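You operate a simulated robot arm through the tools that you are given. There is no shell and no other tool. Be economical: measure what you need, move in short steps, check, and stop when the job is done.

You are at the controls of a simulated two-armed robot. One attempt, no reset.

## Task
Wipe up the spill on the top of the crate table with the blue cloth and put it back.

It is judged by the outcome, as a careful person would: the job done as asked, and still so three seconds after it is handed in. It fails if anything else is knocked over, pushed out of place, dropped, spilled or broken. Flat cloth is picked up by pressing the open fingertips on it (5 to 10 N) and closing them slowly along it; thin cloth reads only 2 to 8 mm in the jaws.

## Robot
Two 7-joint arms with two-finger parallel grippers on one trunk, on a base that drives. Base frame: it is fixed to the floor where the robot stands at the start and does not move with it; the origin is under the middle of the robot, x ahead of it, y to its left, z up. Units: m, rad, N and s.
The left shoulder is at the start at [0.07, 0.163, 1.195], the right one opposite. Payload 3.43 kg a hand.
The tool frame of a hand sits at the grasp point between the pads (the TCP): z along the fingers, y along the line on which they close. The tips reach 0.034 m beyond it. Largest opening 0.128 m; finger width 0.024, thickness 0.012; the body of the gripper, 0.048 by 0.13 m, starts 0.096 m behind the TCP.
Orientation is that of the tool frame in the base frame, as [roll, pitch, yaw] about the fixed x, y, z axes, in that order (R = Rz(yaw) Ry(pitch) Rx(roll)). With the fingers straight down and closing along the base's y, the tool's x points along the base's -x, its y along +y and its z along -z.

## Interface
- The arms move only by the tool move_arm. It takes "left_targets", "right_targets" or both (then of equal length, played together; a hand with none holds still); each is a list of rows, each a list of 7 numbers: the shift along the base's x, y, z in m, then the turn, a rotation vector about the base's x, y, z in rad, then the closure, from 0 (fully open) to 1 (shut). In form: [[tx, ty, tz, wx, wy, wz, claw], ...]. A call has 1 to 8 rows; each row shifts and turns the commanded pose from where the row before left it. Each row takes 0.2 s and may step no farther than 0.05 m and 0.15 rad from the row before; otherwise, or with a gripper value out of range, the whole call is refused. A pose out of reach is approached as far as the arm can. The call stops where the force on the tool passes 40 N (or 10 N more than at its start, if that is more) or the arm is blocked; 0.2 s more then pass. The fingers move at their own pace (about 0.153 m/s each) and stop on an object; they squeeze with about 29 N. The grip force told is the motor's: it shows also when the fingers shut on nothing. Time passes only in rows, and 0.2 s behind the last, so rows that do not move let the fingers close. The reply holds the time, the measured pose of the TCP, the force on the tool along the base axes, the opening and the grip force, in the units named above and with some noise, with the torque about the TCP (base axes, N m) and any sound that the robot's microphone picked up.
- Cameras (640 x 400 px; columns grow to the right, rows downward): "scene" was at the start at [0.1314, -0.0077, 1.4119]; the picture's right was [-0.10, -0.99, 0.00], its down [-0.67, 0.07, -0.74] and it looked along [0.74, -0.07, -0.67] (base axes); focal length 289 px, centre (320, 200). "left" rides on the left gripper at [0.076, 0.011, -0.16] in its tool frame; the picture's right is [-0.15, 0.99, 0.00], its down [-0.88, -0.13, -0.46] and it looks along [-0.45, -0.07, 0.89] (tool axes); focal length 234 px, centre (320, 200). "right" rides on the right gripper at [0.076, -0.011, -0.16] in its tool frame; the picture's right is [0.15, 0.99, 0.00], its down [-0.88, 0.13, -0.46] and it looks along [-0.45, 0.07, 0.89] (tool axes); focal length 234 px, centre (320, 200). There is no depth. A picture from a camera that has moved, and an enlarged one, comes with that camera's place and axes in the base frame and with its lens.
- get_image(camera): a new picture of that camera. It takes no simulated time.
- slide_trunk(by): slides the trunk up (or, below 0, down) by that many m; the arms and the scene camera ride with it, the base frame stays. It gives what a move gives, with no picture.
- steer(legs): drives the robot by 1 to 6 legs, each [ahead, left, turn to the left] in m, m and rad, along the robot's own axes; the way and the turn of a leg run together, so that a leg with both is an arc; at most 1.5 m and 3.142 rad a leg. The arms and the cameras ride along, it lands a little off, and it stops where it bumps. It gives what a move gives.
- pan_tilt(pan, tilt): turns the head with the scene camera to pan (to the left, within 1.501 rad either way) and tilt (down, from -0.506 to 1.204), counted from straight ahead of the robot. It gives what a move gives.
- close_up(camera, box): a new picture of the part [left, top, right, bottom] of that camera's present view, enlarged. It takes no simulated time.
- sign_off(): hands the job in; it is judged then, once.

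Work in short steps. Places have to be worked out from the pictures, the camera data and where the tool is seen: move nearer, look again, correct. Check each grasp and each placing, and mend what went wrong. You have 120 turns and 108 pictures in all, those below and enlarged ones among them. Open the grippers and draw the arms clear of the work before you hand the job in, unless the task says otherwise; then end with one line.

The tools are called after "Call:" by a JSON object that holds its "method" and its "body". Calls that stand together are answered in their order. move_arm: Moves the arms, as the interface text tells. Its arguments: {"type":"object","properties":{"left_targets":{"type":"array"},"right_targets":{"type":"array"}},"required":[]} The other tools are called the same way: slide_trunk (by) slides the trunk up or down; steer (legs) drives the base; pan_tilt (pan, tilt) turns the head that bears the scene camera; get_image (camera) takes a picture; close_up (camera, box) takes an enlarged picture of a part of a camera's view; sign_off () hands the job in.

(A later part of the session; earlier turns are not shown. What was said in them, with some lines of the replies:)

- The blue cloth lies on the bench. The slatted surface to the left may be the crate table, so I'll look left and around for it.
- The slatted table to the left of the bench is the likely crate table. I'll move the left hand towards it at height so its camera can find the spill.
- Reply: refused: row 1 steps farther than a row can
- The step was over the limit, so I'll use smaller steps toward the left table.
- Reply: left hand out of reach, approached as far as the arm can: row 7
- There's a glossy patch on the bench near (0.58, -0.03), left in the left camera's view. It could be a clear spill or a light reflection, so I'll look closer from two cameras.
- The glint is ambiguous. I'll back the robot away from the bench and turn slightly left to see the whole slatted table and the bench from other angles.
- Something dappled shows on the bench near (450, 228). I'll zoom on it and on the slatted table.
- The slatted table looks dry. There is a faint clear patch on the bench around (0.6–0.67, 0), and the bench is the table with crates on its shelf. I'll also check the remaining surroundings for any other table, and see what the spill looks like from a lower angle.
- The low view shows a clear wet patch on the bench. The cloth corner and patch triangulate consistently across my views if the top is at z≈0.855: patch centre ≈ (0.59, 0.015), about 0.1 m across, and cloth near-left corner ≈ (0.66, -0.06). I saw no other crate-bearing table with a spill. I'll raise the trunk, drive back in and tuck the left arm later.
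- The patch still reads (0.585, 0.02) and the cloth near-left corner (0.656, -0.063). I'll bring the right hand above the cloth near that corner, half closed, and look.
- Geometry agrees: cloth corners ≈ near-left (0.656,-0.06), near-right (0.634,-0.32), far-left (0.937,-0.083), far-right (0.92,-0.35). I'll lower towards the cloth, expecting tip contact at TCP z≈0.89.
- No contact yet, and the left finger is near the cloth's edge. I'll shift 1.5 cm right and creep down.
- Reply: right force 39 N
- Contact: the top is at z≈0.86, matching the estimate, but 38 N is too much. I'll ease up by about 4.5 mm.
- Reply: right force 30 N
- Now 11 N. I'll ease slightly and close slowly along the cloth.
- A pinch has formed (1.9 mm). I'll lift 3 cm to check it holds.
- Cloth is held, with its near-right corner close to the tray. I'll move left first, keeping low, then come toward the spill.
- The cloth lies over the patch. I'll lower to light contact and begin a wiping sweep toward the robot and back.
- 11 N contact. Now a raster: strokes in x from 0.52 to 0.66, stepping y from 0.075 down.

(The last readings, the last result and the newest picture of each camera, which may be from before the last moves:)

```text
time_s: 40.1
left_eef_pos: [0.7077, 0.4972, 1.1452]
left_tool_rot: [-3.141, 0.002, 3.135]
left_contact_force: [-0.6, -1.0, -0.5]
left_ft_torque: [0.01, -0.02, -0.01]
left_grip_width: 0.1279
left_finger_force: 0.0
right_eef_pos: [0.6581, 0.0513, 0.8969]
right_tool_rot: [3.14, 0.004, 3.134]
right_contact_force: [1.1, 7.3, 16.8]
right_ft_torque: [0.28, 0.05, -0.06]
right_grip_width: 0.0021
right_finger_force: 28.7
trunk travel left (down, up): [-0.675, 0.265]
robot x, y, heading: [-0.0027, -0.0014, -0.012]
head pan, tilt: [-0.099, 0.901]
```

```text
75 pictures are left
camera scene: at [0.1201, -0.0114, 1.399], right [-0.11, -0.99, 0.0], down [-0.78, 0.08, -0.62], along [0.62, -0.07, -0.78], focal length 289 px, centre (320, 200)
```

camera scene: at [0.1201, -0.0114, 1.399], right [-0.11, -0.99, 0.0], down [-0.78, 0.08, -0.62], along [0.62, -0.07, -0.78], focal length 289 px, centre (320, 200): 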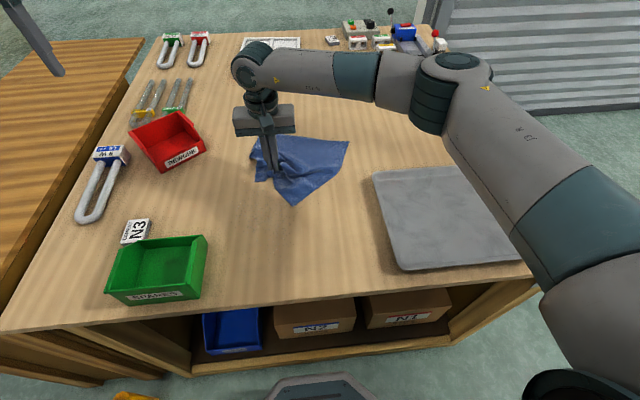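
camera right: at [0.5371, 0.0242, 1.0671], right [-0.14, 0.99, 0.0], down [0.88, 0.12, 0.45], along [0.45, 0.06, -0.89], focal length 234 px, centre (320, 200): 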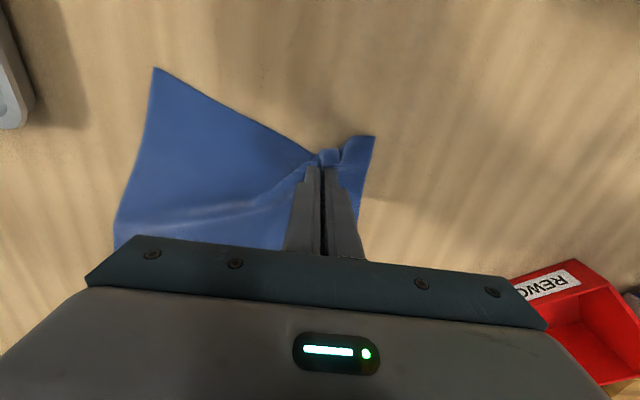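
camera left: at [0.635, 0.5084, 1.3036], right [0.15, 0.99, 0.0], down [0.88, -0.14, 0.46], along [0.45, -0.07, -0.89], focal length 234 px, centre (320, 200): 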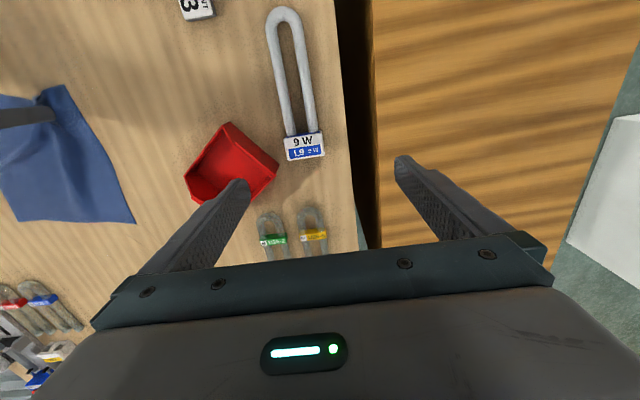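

Grip holds and the force is moderate. Continuing the raster at y≈0.05, 0.025 and 0.0.

Call:
{"method": "move_arm", "body": {"right_targets": [[-0.045, 0, 0, 0, 0, 0, 1.0], [-0.045, 0, 0, 0, 0, 0, 1.0], [-0.045, 0, 0, 0, 0, 0, 1.0], [0, -0.022, 0, 0, 0, 0, 1.0], [0.045, 0, 0, 0, 0, 0, 1.0], [0.045, 0, 0, 0, 0, 0, 1.0], [0.045, 0, 0, 0, 0, 0, 1.0], [0, -0.022, 0, 0, 0, 0, 1.0]]}}

Call:
{"method": "move_arm", "body": {"right_targets": [[-0.045, 0, 0, 0, 0, 0, 1.0], [-0.045, 0, 0, 0, 0, 0, 1.0], [-0.045, 0, 0, 0, 0, 0, 1.0], [0, -0.022, 0, 0, 0, 0, 1.0], [0.045, 0, 0, 0, 0, 0, 1.0], [0.045, 0, 0, 0, 0, 0, 1.0], [0.045, 0, 0, 0, 0, 0, 1.0], [0, -0.022, 0, 0, 0, 0, 1.0]]}}

Call:
{"method": "get_image", "body": {"camera": "scene"}}

Call:
{"method": "get_image", "body": {"camera": "left"}}

```text
time_s: 41.2
left_eef_pos: [0.7071, 0.4971, 1.1429]
left_tool_rot: [3.142, 0.0, 3.137]
left_contact_force: [0.5, 0.0, -0.1]
left_ft_torque: [0.06, 0.03, -0.03]
left_grip_width: 0.128
left_finger_force: 0.0
right_eef_pos: [0.5269, 0.032, 0.8967]
right_tool_rot: [3.134, -0.008, -3.139]
right_contact_force: [-9.9, 0.0, 22.9]
right_ft_torque: [-0.01, 0.49, -0.03]
right_grip_width: 0.002
right_finger_force: 29.2
trunk travel left (down, up): [-0.675, 0.265]
robot x, y, heading: [-0.001, -0.0031, -0.008]
head pan, tilt: [-0.099, 0.901]
stopped in row 5 (right hand): the force on the tool passed its limit (the readings are from after the stop); the commanded pose is now the measured one
```

```text
time_s: 41.9
left_eef_pos: [0.7075, 0.4996, 1.1442]
left_tool_rot: [3.14, 0.0, 3.136]
left_contact_force: [-0.4, 0.9, 0.2]
left_ft_torque: [-0.01, 0.03, -0.02]
left_grip_width: 0.1281
left_finger_force: 0.0
right_eef_pos: [0.4216, 0.031, 0.8966]
right_tool_rot: [3.137, -0.001, 3.141]
right_contact_force: [-3.1, -1.9, 14.2]
right_ft_torque: [-0.09, 0.2, 0.01]
right_grip_width: 0.0021
right_finger_force: 29.8
trunk travel left (down, up): [-0.675, 0.265]
robot x, y, heading: [-0.0006, -0.0086, -0.011]
head pan, tilt: [-0.099, 0.901]
stopped in row 3 (right hand): the force on the tool passed its limit (the readings are from after the stop); the commanded pose is now the measured one
```

```text
74 pictures are left
camera scene: at [0.1202, -0.0103, 1.3986], right [-0.11, -0.99, 0.0], down [-0.78, 0.08, -0.62], along [0.62, -0.07, -0.78], focal length 289 px, centre (320, 200)
```

scene: 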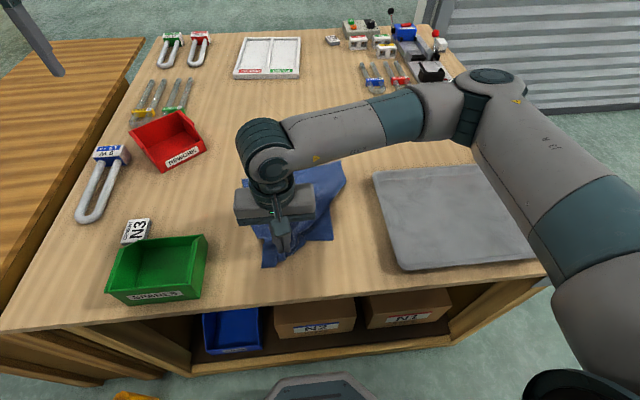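

```text
73 pictures are left
camera left: at [0.6331, 0.5094, 1.3038], right [0.15, 0.99, 0.0], down [0.88, -0.13, 0.46], along [0.45, -0.07, -0.89], focal length 234 px, centre (320, 200)
```

left: 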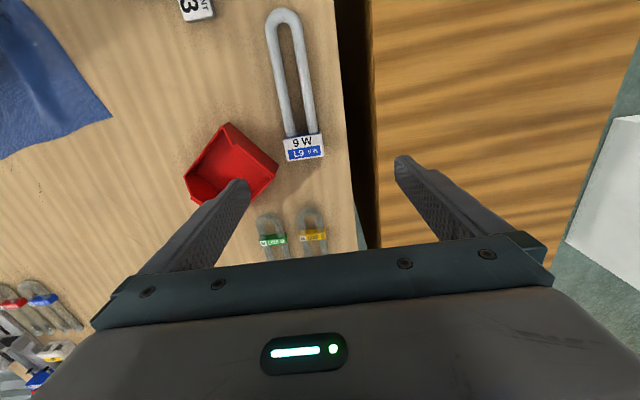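

The first call stopped on force, so the second started further back and ended at x=0.42. Nothing was touched. I'll ease up 2 mm and sweep forward more slowly, one call at a time.

Call:
{"method": "move_arm", "body": {"right_targets": [[0, -0.008, 0.002, 0, 0, 0, 1.0], [0.03, 0, 0, 0, 0, 0, 1.0], [0.03, 0, 0, 0, 0, 0, 1.0], [0.03, 0, 0, 0, 0, 0, 1.0], [0.03, 0, 0, 0, 0, 0, 1.0], [0.03, 0, 0, 0, 0, 0, 1.0], [0.03, 0, 0, 0, 0, 0, 1.0], [0.03, 0, 0, 0, 0, 0, 1.0]]}}

```text
time_s: 43.7
left_eef_pos: [0.7099, 0.4989, 1.1432]
left_tool_rot: [3.141, 0.002, 3.135]
left_contact_force: [-0.3, 0.2, 0.9]
left_ft_torque: [-0.04, 0.02, 0.01]
left_grip_width: 0.128
left_finger_force: 0.0
right_eef_pos: [0.6354, 0.0246, 0.8968]
right_tool_rot: [3.137, -0.003, 3.14]
right_contact_force: [-0.9, 0.3, 1.7]
right_ft_torque: [-0.02, 0.05, 0.03]
right_grip_width: 0.0023
right_finger_force: 29.0
trunk travel left (down, up): [-0.675, 0.265]
robot x, y, heading: [-0.0009, -0.0054, -0.007]
head pan, tilt: [-0.099, 0.901]
```

Force is only 1.7 N now, so I'll press about 1.5 mm more and continue with strokes at y≈0.0 and -0.02.

Call:
{"method": "move_arm", "body": {"right_targets": [[0.02, -0.02, -0.0015, 0, 0, 0, 1.0], [-0.03, 0, 0, 0, 0, 0, 1.0], [-0.03, 0, 0, 0, 0, 0, 1.0], [-0.03, 0, 0, 0, 0, 0, 1.0], [-0.03, 0, 0, 0, 0, 0, 1.0], [-0.03, 0, 0, 0, 0, 0, 1.0], [0, -0.022, 0, 0, 0, 0, 1.0], [0.03, 0, 0, 0, 0, 0, 1.0]]}}

```text
time_s: 45.5
left_eef_pos: [0.709, 0.4988, 1.1441]
left_tool_rot: [3.141, -0.003, 3.137]
left_contact_force: [0.3, -0.1, 0.4]
left_ft_torque: [-0.04, 0.01, 0.0]
left_grip_width: 0.1279
left_finger_force: 0.0
right_eef_pos: [0.5339, -0.0182, 0.8974]
right_tool_rot: [3.138, -0.005, 3.14]
right_contact_force: [-3.6, -2.2, 11.0]
right_ft_torque: [-0.08, 0.24, 0.01]
right_grip_width: 0.0022
right_finger_force: 29.2
trunk travel left (down, up): [-0.675, 0.265]
robot x, y, heading: [-0.0011, -0.005, -0.007]
head pan, tilt: [-0.099, 0.901]
```

Call:
{"method": "move_arm", "body": {"right_targets": [[0.03, 0, 0, 0, 0, 0, 1.0], [0.03, 0, 0, 0, 0, 0, 1.0], [0.03, 0, 0, 0, 0, 0, 1.0], [0.03, 0, 0, 0, 0, 0, 1.0], [0.0, 0.03, 0, 0, 0, 0, 1.0], [-0.03, 0.02, 0, 0, 0, 0, 1.0], [-0.03, 0, 0, 0, 0, 0, 1.0], [-0.03, 0, 0, 0, 0, 0, 1.0]]}}

Call:
{"method": "get_image", "body": {"camera": "scene"}}

Call:
{"method": "get_image", "body": {"camera": "right"}}

```text
time_s: 47.3
left_eef_pos: [0.7081, 0.4987, 1.1449]
left_tool_rot: [3.141, 0.0, 3.136]
left_contact_force: [0.0, 0.8, -0.7]
left_ft_torque: [0.04, 0.02, -0.04]
left_grip_width: 0.1279
left_finger_force: 0.0
right_eef_pos: [0.5648, 0.0324, 0.8965]
right_tool_rot: [3.136, -0.003, 3.14]
right_contact_force: [2.0, -1.3, 4.4]
right_ft_torque: [-0.04, -0.05, 0.02]
right_grip_width: 0.002
right_finger_force: 28.8
trunk travel left (down, up): [-0.675, 0.265]
robot x, y, heading: [-0.0036, -0.0027, -0.004]
head pan, tilt: [-0.099, 0.901]
```

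```text
72 pictures are left
camera scene: at [0.1213, -0.0101, 1.3989], right [-0.11, -0.99, 0.0], down [-0.78, 0.08, -0.62], along [0.62, -0.07, -0.78], focal length 289 px, centre (320, 200)
```

scene: 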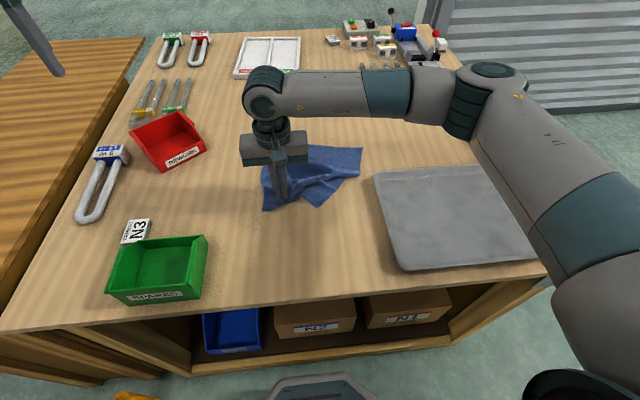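

```text
71 pictures are left
camera right: at [0.4883, 0.0195, 1.0563], right [-0.15, 0.99, 0.0], down [0.88, 0.13, 0.45], along [0.45, 0.07, -0.89], focal length 234 px, centre (320, 200)
```

right: 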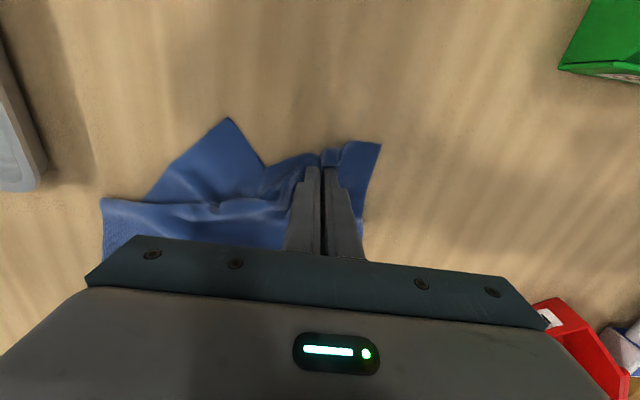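

Wiping strokes are done. I'll lift the cloth clear to hang and check the wet patch with the left camera.

Call:
{"method": "move_arm", "body": {"right_targets": [[0, 0, 0.04, 0, 0, 0, 1.0], [0.02, -0.015, 0.04, 0, 0, 0, 1.0], [0.03, -0.02, 0.03, 0, 0, 0, 1.0], [0.03, -0.025, 0.03, 0, 0, 0, 1.0], [0.03, -0.025, 0.03, 0, 0, 0, 1.0], [0.03, -0.025, 0.03, 0, 0, 0, 1.0], [0.02, -0.025, 0.03, 0, 0, 0, 1.0], [0.0, -0.02, 0.03, 0, 0, 0, 1.0]]}}

Call:
{"method": "get_image", "body": {"camera": "scene"}}

Call:
{"method": "get_image", "body": {"camera": "left"}}

```text
time_s: 49.1
left_eef_pos: [0.7086, 0.4979, 1.1446]
left_tool_rot: [-3.14, 0.0, 3.137]
left_contact_force: [-0.5, 0.0, -0.3]
left_ft_torque: [0.0, 0.01, 0.0]
left_grip_width: 0.1277
left_finger_force: 0.1
right_eef_pos: [0.7226, -0.1253, 1.1567]
right_tool_rot: [3.137, -0.003, 3.141]
right_contact_force: [-0.2, 0.1, -0.9]
right_ft_torque: [0.03, -0.02, 0.03]
right_grip_width: 0.002
right_finger_force: 29.4
trunk travel left (down, up): [-0.675, 0.265]
robot x, y, heading: [-0.0031, -0.0023, -0.009]
head pan, tilt: [-0.099, 0.901]
```

```text
70 pictures are left
camera scene: at [0.1209, -0.0109, 1.3989], right [-0.11, -0.99, 0.0], down [-0.78, 0.08, -0.62], along [0.62, -0.07, -0.78], focal length 289 px, centre (320, 200)
```

scene: 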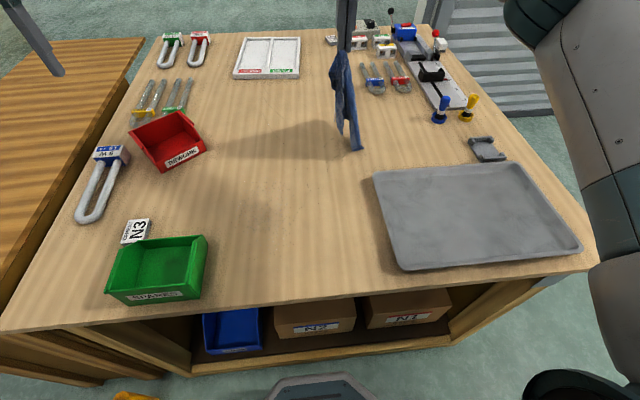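

```text
69 pictures are left
camera left: at [0.6337, 0.5089, 1.3043], right [0.15, 0.99, 0.0], down [0.88, -0.14, 0.46], along [0.45, -0.07, -0.89], focal length 234 px, centre (320, 200)
```

left: 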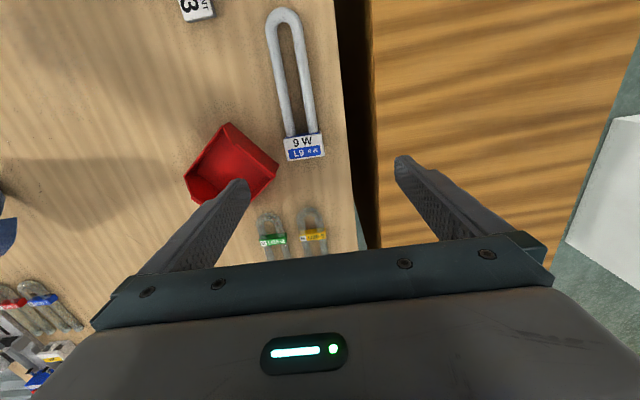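

The glint has gone from (37,95), but a shadow lies near there, so I'll zoom in on the spot.

Call:
{"method": "close_up", "body": {"camera": "left", "box": [0, 40, 160, 140]}}

Call:
{"method": "close_up", "body": {"camera": "scene", "box": [220, 130, 380, 230]}}

```text
4.00 times, centred on (80, 90) of left
camera zoom: at [0.6337, 0.5089, 1.3043], right [0.15, 0.99, 0.0], down [0.88, -0.14, 0.46], along [0.45, -0.07, -0.89], focal length 937 px, centre (1280, 640)
```

zoom: 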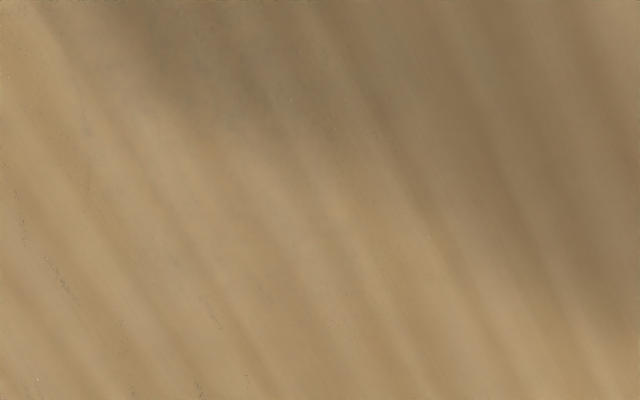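

```text
4.00 times, centred on (300, 180) of scene
camera zoom: at [0.1209, -0.0109, 1.3989], right [-0.11, -0.99, 0.0], down [-0.78, 0.08, -0.62], along [0.62, -0.07, -0.78], focal length 1156 px, centre (400, 280)
```

zoom: 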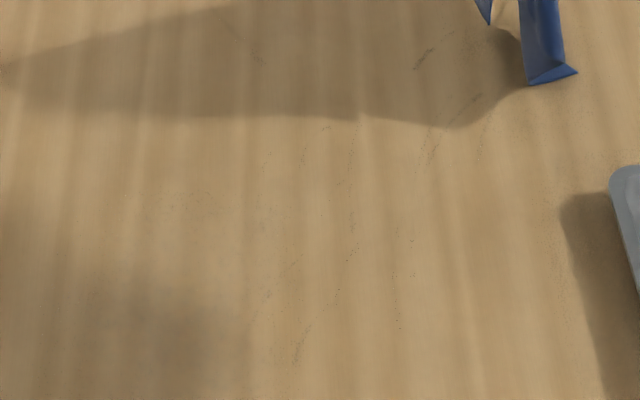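

The glints are gone at the now-lit spot. Next I lay the cloth back: carry it out toward where the far-right corner lay, lower the hanging end, then return while lowering.

Call:
{"method": "move_arm", "body": {"right_targets": [[0.03, -0.035, 0.01, 0, 0, 0, 1.0], [0.03, -0.035, 0, 0, 0, 0, 1.0], [0.03, -0.035, 0, 0, 0, 0, 1.0], [0.03, -0.035, 0, 0, 0, 0, 1.0], [0, 0, 0, 0, 0, 0, 1.0]]}}

Call:
{"method": "get_image", "body": {"camera": "scene"}}

Call:
{"method": "get_image", "body": {"camera": "right"}}

```text
time_s: 50.3
left_eef_pos: [0.7102, 0.499, 1.1435]
left_tool_rot: [-3.14, 0.001, 3.137]
left_contact_force: [0.3, 0.4, 0.3]
left_ft_torque: [-0.06, 0.01, 0.03]
left_grip_width: 0.1281
left_finger_force: 0.0
right_eef_pos: [0.7975, -0.2527, 1.1658]
right_tool_rot: [3.139, -0.003, 3.14]
right_contact_force: [-0.3, 0.2, -0.6]
right_ft_torque: [-0.03, -0.04, -0.01]
right_grip_width: 0.0023
right_finger_force: 28.8
right hand out of reach, approached as far as the arm can: row 3, 4
trunk travel left (down, up): [-0.675, 0.265]
robot x, y, heading: [-0.0055, -0.0025, -0.005]
head pan, tilt: [-0.099, 0.901]
```

```text
66 pictures are left
camera scene: at [0.122, -0.0098, 1.3988], right [-0.11, -0.99, 0.0], down [-0.78, 0.08, -0.62], along [0.62, -0.07, -0.78], focal length 289 px, centre (320, 200)
```

scene: 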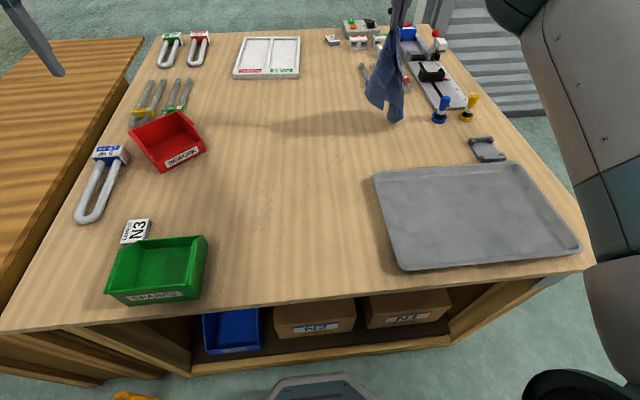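

```text
65 pictures are left
camera right: at [0.7232, -0.2655, 1.3256], right [-0.15, 0.99, 0.0], down [0.88, 0.13, 0.45], along [0.45, 0.07, -0.89], focal length 234 px, centre (320, 200)
```

right: 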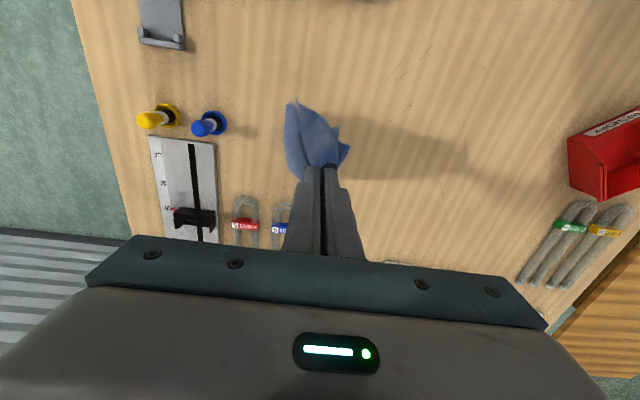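

The hand is at its reach limit (0.80, -0.25), short of where the cloth's far corner lay. I'll tilt the tool outward to extend reach, then move further out.

Call:
{"method": "move_arm", "body": {"right_targets": [[0, 0, 0, -0.05, -0.135, 0, 1.0], [0, 0, 0, -0.05, -0.135, 0, 1.0], [0, 0, 0, -0.05, -0.135, 0, 1.0], [0, 0, 0, -0.05, -0.135, 0, 1.0], [0.02, -0.01, 0, -0.05, -0.135, 0, 1.0], [0.03, -0.02, -0.01, 0, 0, 0, 1.0], [0.03, -0.02, -0.01, 0, 0, 0, 1.0]]}}

Call:
{"method": "get_image", "body": {"camera": "scene"}}

```text
time_s: 51.9
left_eef_pos: [0.7111, 0.4985, 1.1434]
left_tool_rot: [-3.141, -0.001, 3.135]
left_contact_force: [0.2, -0.4, -0.1]
left_ft_torque: [-0.02, 0.01, 0.0]
left_grip_width: 0.128
left_finger_force: 0.0
right_eef_pos: [0.8813, -0.3033, 1.1447]
right_tool_rot: [-2.854, 0.664, -3.043]
right_contact_force: [0.3, 0.6, -0.5]
right_ft_torque: [0.01, 0.04, -0.01]
right_grip_width: 0.0022
right_finger_force: 28.9
trunk travel left (down, up): [-0.675, 0.265]
robot x, y, heading: [-0.0008, -0.0016, -0.01]
head pan, tilt: [-0.099, 0.901]
```

```text
64 pictures are left
camera scene: at [0.123, -0.0106, 1.3987], right [-0.11, -0.99, 0.0], down [-0.78, 0.08, -0.62], along [0.62, -0.07, -0.78], focal length 289 px, centre (320, 200)
```

scene: 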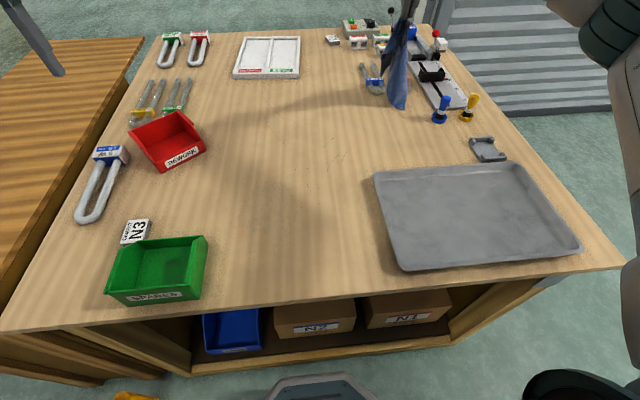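

The hanging end is now right over the original far-right corner. I'll lower it to touch, then sweep the hand back along an arc to lay the cloth out.

Call:
{"method": "move_arm", "body": {"right_targets": [[0, 0, -0.03, 0, 0, 0, 1.0], [-0.033, 0.033, -0.004, 0, 0, 0, 1.0], [-0.033, 0.032, -0.013, 0, 0, 0, 1.0], [-0.031, 0.031, -0.0206, 0.05, 0.135, 0, 1.0], [-0.028, 0.028, -0.028, 0.05, 0.135, 0, 1.0]]}}

Call:
{"method": "get_image", "body": {"camera": "scene"}}

Call:
{"method": "get_image", "body": {"camera": "right"}}

```text
time_s: 53.1
left_eef_pos: [0.71, 0.4997, 1.1424]
left_tool_rot: [3.141, -0.001, 3.136]
left_contact_force: [-0.3, -0.5, -0.2]
left_ft_torque: [0.0, -0.01, 0.03]
left_grip_width: 0.1281
left_finger_force: 0.2
right_eef_pos: [0.7538, -0.1798, 1.0523]
right_tool_rot: [-2.991, 0.398, -3.111]
right_contact_force: [0.2, -0.4, -0.2]
right_ft_torque: [0.0, 0.0, -0.01]
right_grip_width: 0.0021
right_finger_force: 29.5
trunk travel left (down, up): [-0.675, 0.265]
robot x, y, heading: [-0.0014, -0.0042, -0.007]
head pan, tilt: [-0.099, 0.901]
```

```text
63 pictures are left
camera scene: at [0.1222, -0.0096, 1.3988], right [-0.11, -0.99, 0.0], down [-0.78, 0.08, -0.62], along [0.62, -0.07, -0.78], focal length 289 px, centre (320, 200)
```

scene: 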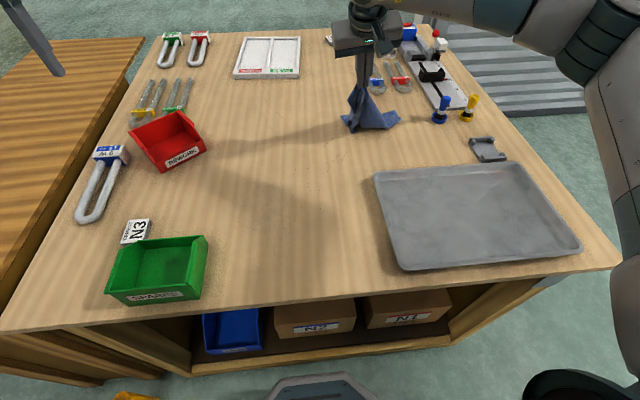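

```text
62 pictures are left
camera right: at [0.6213, -0.171, 1.1688], right [-0.11, 0.97, -0.2], down [0.64, 0.22, 0.74], along [0.76, -0.05, -0.65], focal length 234 px, centre (320, 200)
```

right: 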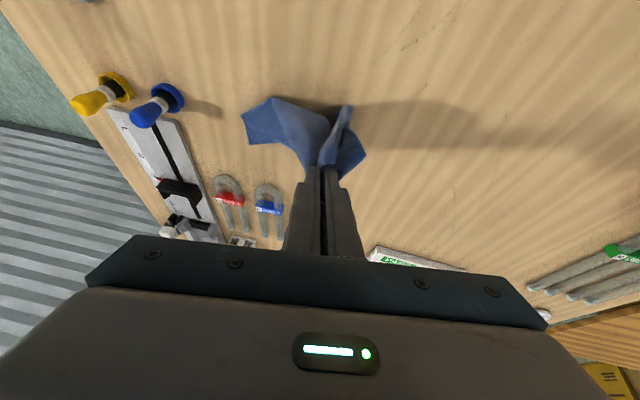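

The far corner is down near its place. I'll continue lowering along the arc and untilting.

Call:
{"method": "move_arm", "body": {"right_targets": [[-0.01, 0.01, -0.04, 0, 0, 0, 1.0], [-0.012, 0.012, -0.04, 0.05, 0.135, 0, 1.0], [-0.015, 0.015, -0.035, 0.05, 0.135, 0, 1.0], [-0.02, 0.02, -0.02, 0.05, 0.135, 0, 1.0], [0, 0, 0, 0, 0, 0, 1.0]]}}

Call:
{"method": "get_image", "body": {"camera": "scene"}}

Call:
{"method": "get_image", "body": {"camera": "right"}}

```text
time_s: 54.3
left_eef_pos: [0.71, 0.498, 1.1439]
left_tool_rot: [3.141, 0.0, 3.136]
left_contact_force: [0.2, -0.3, -0.3]
left_ft_torque: [0.02, -0.03, -0.03]
left_grip_width: 0.1285
left_finger_force: 0.1
right_eef_pos: [0.6957, -0.1223, 0.9167]
right_tool_rot: [3.136, -0.005, -3.141]
right_contact_force: [0.0, 0.0, -0.3]
right_ft_torque: [-0.06, -0.02, 0.0]
right_grip_width: 0.0018
right_finger_force: 28.7
trunk travel left (down, up): [-0.675, 0.265]
robot x, y, heading: [0.0023, 0.0005, -0.009]
head pan, tilt: [-0.099, 0.901]
```

```text
61 pictures are left
camera scene: at [0.1216, -0.0107, 1.3989], right [-0.11, -0.99, 0.0], down [-0.78, 0.08, -0.62], along [0.62, -0.07, -0.78], focal length 289 px, centre (320, 200)
```

scene: 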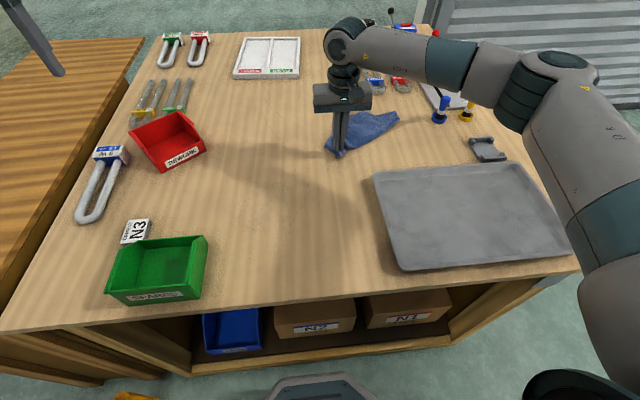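

```text
60 pictures are left
camera right: at [0.6207, -0.1347, 1.0758], right [-0.14, 0.99, 0.01], down [0.88, 0.13, 0.45], along [0.45, 0.07, -0.89], focal length 234 px, centre (320, 200)
```

right: 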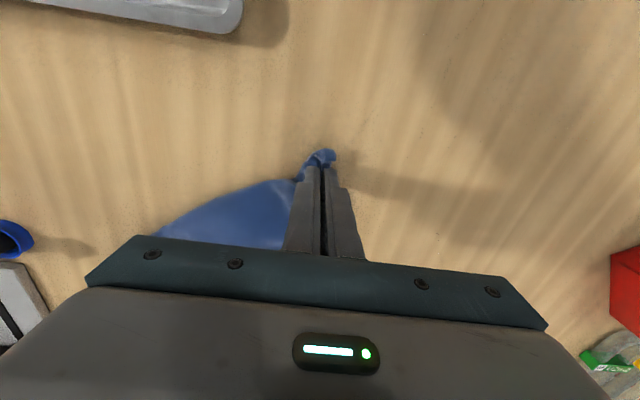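

The cloth lies along the right diagonal but bunched. I'll lower, release gently, rise, and look at how it lies.

Call:
{"method": "move_arm", "body": {"right_targets": [[0, 0, -0.012, 0, 0, 0, 1.0], [0, 0, 0, 0, 0, 0, 0.8], [0, 0, 0, 0, 0, 0, 0.6], [0, 0, 0.02, 0, 0, 0, 0.6], [0, 0, 0.04, 0, 0, 0, 0.6], [-0.03, -0.03, 0.02, 0, 0, 0, 0.6], [-0.035, -0.035, 0.0, 0, 0, 0, 0.6], [-0.035, -0.035, 0.0, 0, 0, 0, 0.6]]}}

Call:
{"method": "get_image", "body": {"camera": "scene"}}

Call:
{"method": "close_up", "body": {"camera": "scene", "box": [290, 80, 450, 180]}}

Call:
{"method": "get_image", "body": {"camera": "right"}}

```text
time_s: 56.1
left_eef_pos: [0.7074, 0.4982, 1.1457]
left_tool_rot: [3.14, 0.0, 3.136]
left_contact_force: [-0.6, -0.6, -0.8]
left_ft_torque: [0.04, -0.03, -0.03]
left_grip_width: 0.1282
left_finger_force: 0.1
right_eef_pos: [0.596, -0.2222, 0.9846]
right_tool_rot: [3.138, -0.004, -3.141]
right_contact_force: [0.1, -0.6, -0.8]
right_ft_torque: [0.0, -0.06, -0.03]
right_grip_width: 0.0513
right_finger_force: 0.1
trunk travel left (down, up): [-0.675, 0.265]
robot x, y, heading: [-0.0002, -0.0029, -0.007]
head pan, tilt: [-0.099, 0.901]
```

```text
59 pictures are left
camera scene: at [0.1206, -0.0118, 1.399], right [-0.11, -0.99, 0.0], down [-0.78, 0.08, -0.62], along [0.62, -0.06, -0.78], focal length 289 px, centre (320, 200)
```

scene: 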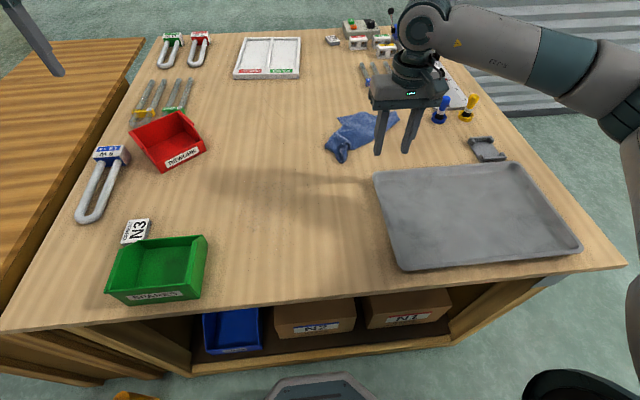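

```text
4.00 times, centred on (370, 130) of scene
camera zoom: at [0.1206, -0.0118, 1.399], right [-0.11, -0.99, 0.0], down [-0.78, 0.08, -0.62], along [0.62, -0.06, -0.78], focal length 1156 px, centre (120, 480)
```

zoom: 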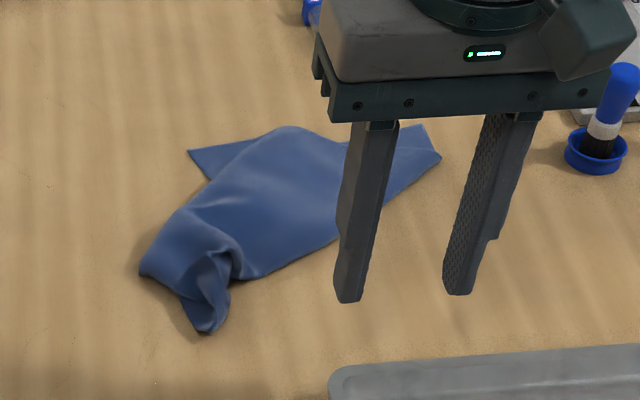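

```text
57 pictures are left
camera right: at [0.52, -0.2355, 1.1437], right [-0.15, 0.99, 0.01], down [0.88, 0.13, 0.45], along [0.45, 0.07, -0.89], focal length 234 px, centre (320, 200)
```

right: 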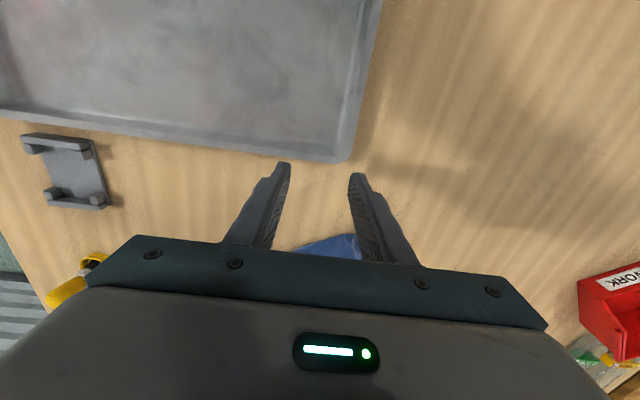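

The folded cloth's centre is at ≈(0.80,-0.20), right where it was originally (0.79,-0.20). Before tidying it, I'll recheck the spill area with the left camera now the arm's shadow has moved.

Call:
{"method": "close_up", "body": {"camera": "left", "box": [0, 20, 240, 170]}}

```text
2.67 times, centred on (120, 95) of left
camera zoom: at [0.633, 0.5084, 1.305], right [0.15, 0.99, 0.0], down [0.88, -0.14, 0.46], along [0.45, -0.07, -0.89], focal length 624 px, centre (853, 480)
```

zoom: 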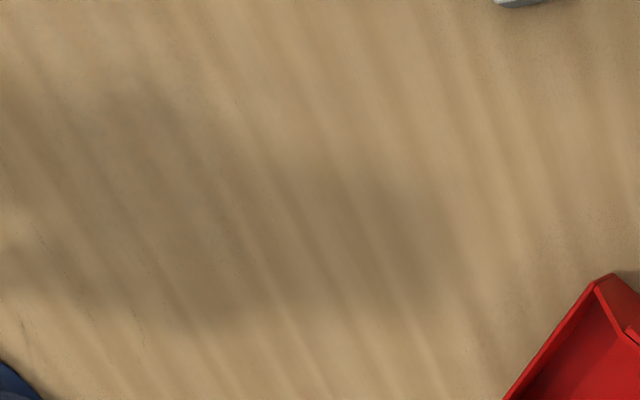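

Still shadowed. I'll withdraw the right hand to its start area and look again.

Call:
{"method": "move_arm", "body": {"right_targets": [[-0.03, -0.015, 0.025, 0, 0, 0, 0.3], [-0.035, -0.015, 0.025, 0, 0, 0, 0.1], [-0.035, -0.015, 0.025, 0, 0, 0, 0], [-0.035, -0.015, 0.02, 0, 0, 0, 0], [-0.02, 0, 0, 0, 0, 0, 0]]}}

Call:
{"method": "close_up", "body": {"camera": "left", "box": [0, 20, 240, 170]}}

Call:
{"method": "close_up", "body": {"camera": "scene", "box": [220, 80, 460, 230]}}

```text
time_s: 57.3
left_eef_pos: [0.7106, 0.4997, 1.1431]
left_tool_rot: [3.141, -0.001, 3.136]
left_contact_force: [0.4, 0.5, -0.4]
left_ft_torque: [0.0, -0.02, -0.01]
left_grip_width: 0.128
left_finger_force: 0.1
right_eef_pos: [0.4406, -0.2821, 1.08]
right_tool_rot: [3.141, -0.004, 3.139]
right_contact_force: [0.3, -0.2, -0.3]
right_ft_torque: [-0.02, 0.0, 0.0]
right_grip_width: 0.1281
right_finger_force: 0.0
trunk travel left (down, up): [-0.675, 0.265]
robot x, y, heading: [0.0017, -0.0027, -0.006]
head pan, tilt: [-0.099, 0.901]
```

```text
2.67 times, centred on (120, 95) of left
camera zoom: at [0.6348, 0.5097, 1.3033], right [0.15, 0.99, 0.0], down [0.88, -0.14, 0.46], along [0.45, -0.07, -0.89], focal length 624 px, centre (853, 480)
```

zoom: 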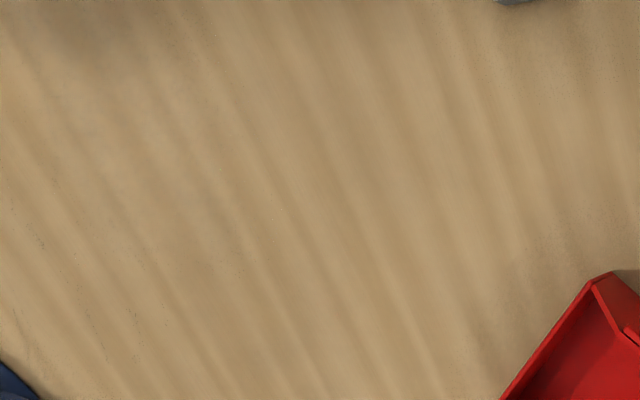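

```text
2.67 times, centred on (340, 155) of scene
camera zoom: at [0.1222, -0.0101, 1.3988], right [-0.11, -0.99, 0.0], down [-0.78, 0.08, -0.62], along [0.62, -0.07, -0.78], focal length 771 px, centre (267, 320)
```

zoom: 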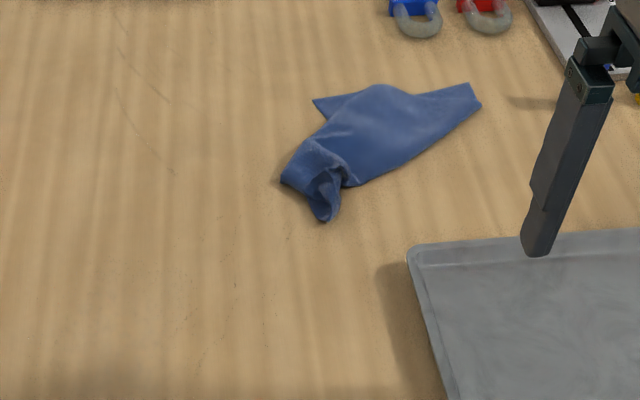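

The same lighting and viewpoint show no glint now. I'll back off and repeat the low grazing view that had revealed the patch, to be sure nothing remains.

Call:
{"method": "steer", "body": {"legs": [[-0.75, 0, 0]]}}

Call:
{"method": "slide_trunk", "body": {"by": -0.25}}

Call:
{"method": "pan_tilt", "body": {"pan": 0.0, "tilt": 0.3}}

Call:
{"method": "close_up", "body": {"camera": "scene", "box": [220, 130, 420, 255]}}

Call:
{"method": "close_up", "body": {"camera": "scene", "box": [280, 170, 400, 245]}}

```text
time_s: 61.3
left_eef_pos: [-0.0371, 0.5042, 1.144]
left_tool_rot: [-3.141, 0.0, 3.135]
left_contact_force: [0.0, 0.6, 0.9]
left_ft_torque: [-0.02, -0.03, -0.01]
left_grip_width: 0.128
left_finger_force: 0.0
right_eef_pos: [-0.307, -0.2777, 1.0794]
right_tool_rot: [3.136, -0.003, 3.137]
right_contact_force: [0.1, 0.4, 0.4]
right_ft_torque: [-0.01, 0.0, 0.0]
right_grip_width: 0.128
right_finger_force: 0.0
trunk travel left (down, up): [-0.675, 0.265]
robot x, y, heading: [-0.75, 0.0012, -0.007]
head pan, tilt: [-0.099, 0.901]
```

```text
time_s: 63.9
left_eef_pos: [-0.0363, 0.5035, 0.8936]
left_tool_rot: [3.141, 0.0, 3.134]
left_contact_force: [0.2, 0.3, -0.4]
left_ft_torque: [-0.02, 0.01, 0.02]
left_grip_width: 0.1281
left_finger_force: 0.0
right_eef_pos: [-0.3077, -0.2779, 0.8299]
right_tool_rot: [3.136, -0.002, 3.137]
right_contact_force: [-0.3, -0.1, 0.2]
right_ft_torque: [-0.01, -0.06, 0.02]
right_grip_width: 0.128
right_finger_force: 0.0
trunk travel left (down, up): [-0.425, 0.515]
robot x, y, heading: [-0.7507, -0.0006, -0.01]
head pan, tilt: [-0.099, 0.901]
```

```text
time_s: 64.9
left_eef_pos: [-0.0354, 0.5039, 0.8933]
left_tool_rot: [3.14, -0.001, 3.133]
left_contact_force: [-0.2, 0.0, -0.5]
left_ft_torque: [-0.01, 0.0, 0.02]
left_grip_width: 0.1279
left_finger_force: 0.0
right_eef_pos: [-0.3073, -0.277, 0.8293]
right_tool_rot: [3.136, -0.004, 3.138]
right_contact_force: [0.2, 0.3, 0.2]
right_ft_torque: [0.0, -0.03, -0.03]
right_grip_width: 0.128
right_finger_force: 0.1
trunk travel left (down, up): [-0.425, 0.515]
robot x, y, heading: [-0.7487, 0.0037, -0.01]
head pan, tilt: [0.0, 0.3]
```

```text
3.20 times, centred on (320, 192) of scene
camera zoom: at [-0.6074, 0.0026, 1.201], right [-0.01, -1.0, 0.0], down [-0.3, 0.0, -0.95], along [0.95, -0.01, -0.3], focal length 925 px, centre (320, 224)
```

zoom: 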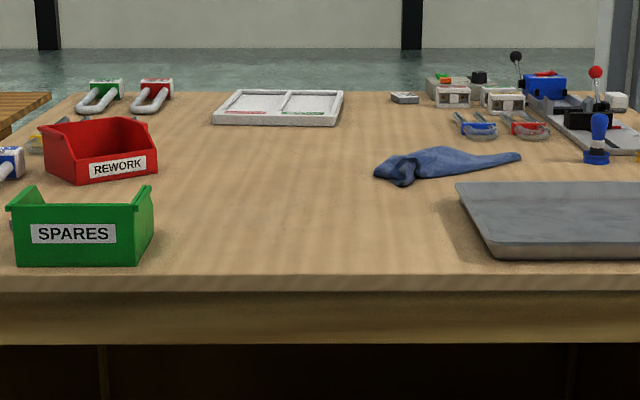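

```text
5.33 times, centred on (340, 208) of scene
camera zoom: at [-0.6074, 0.0026, 1.201], right [-0.01, -1.0, 0.0], down [-0.3, 0.0, -0.95], along [0.95, -0.01, -0.3], focal length 1542 px, centre (213, 160)
```

zoom: 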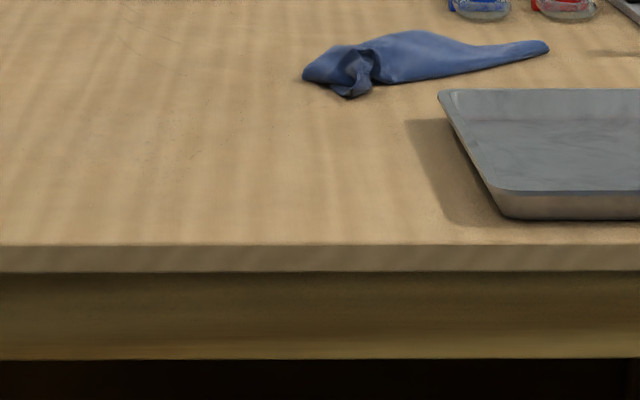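

The wet patch is gone in the same grazing view, the cloth rests where it lay, and nothing else has moved. Both grippers are open and clear of the bench, so I'm handing it in.

Call:
{"method": "sign_off", "body": {}}

```text
The job is handed in.
```

I wiped up the spill on the crate table, and no wet patch shows in the same views that had revealed it. The blue cloth is back where it lay, but it is bunched up rather than flat as it was at the start. Nothing else was moved.
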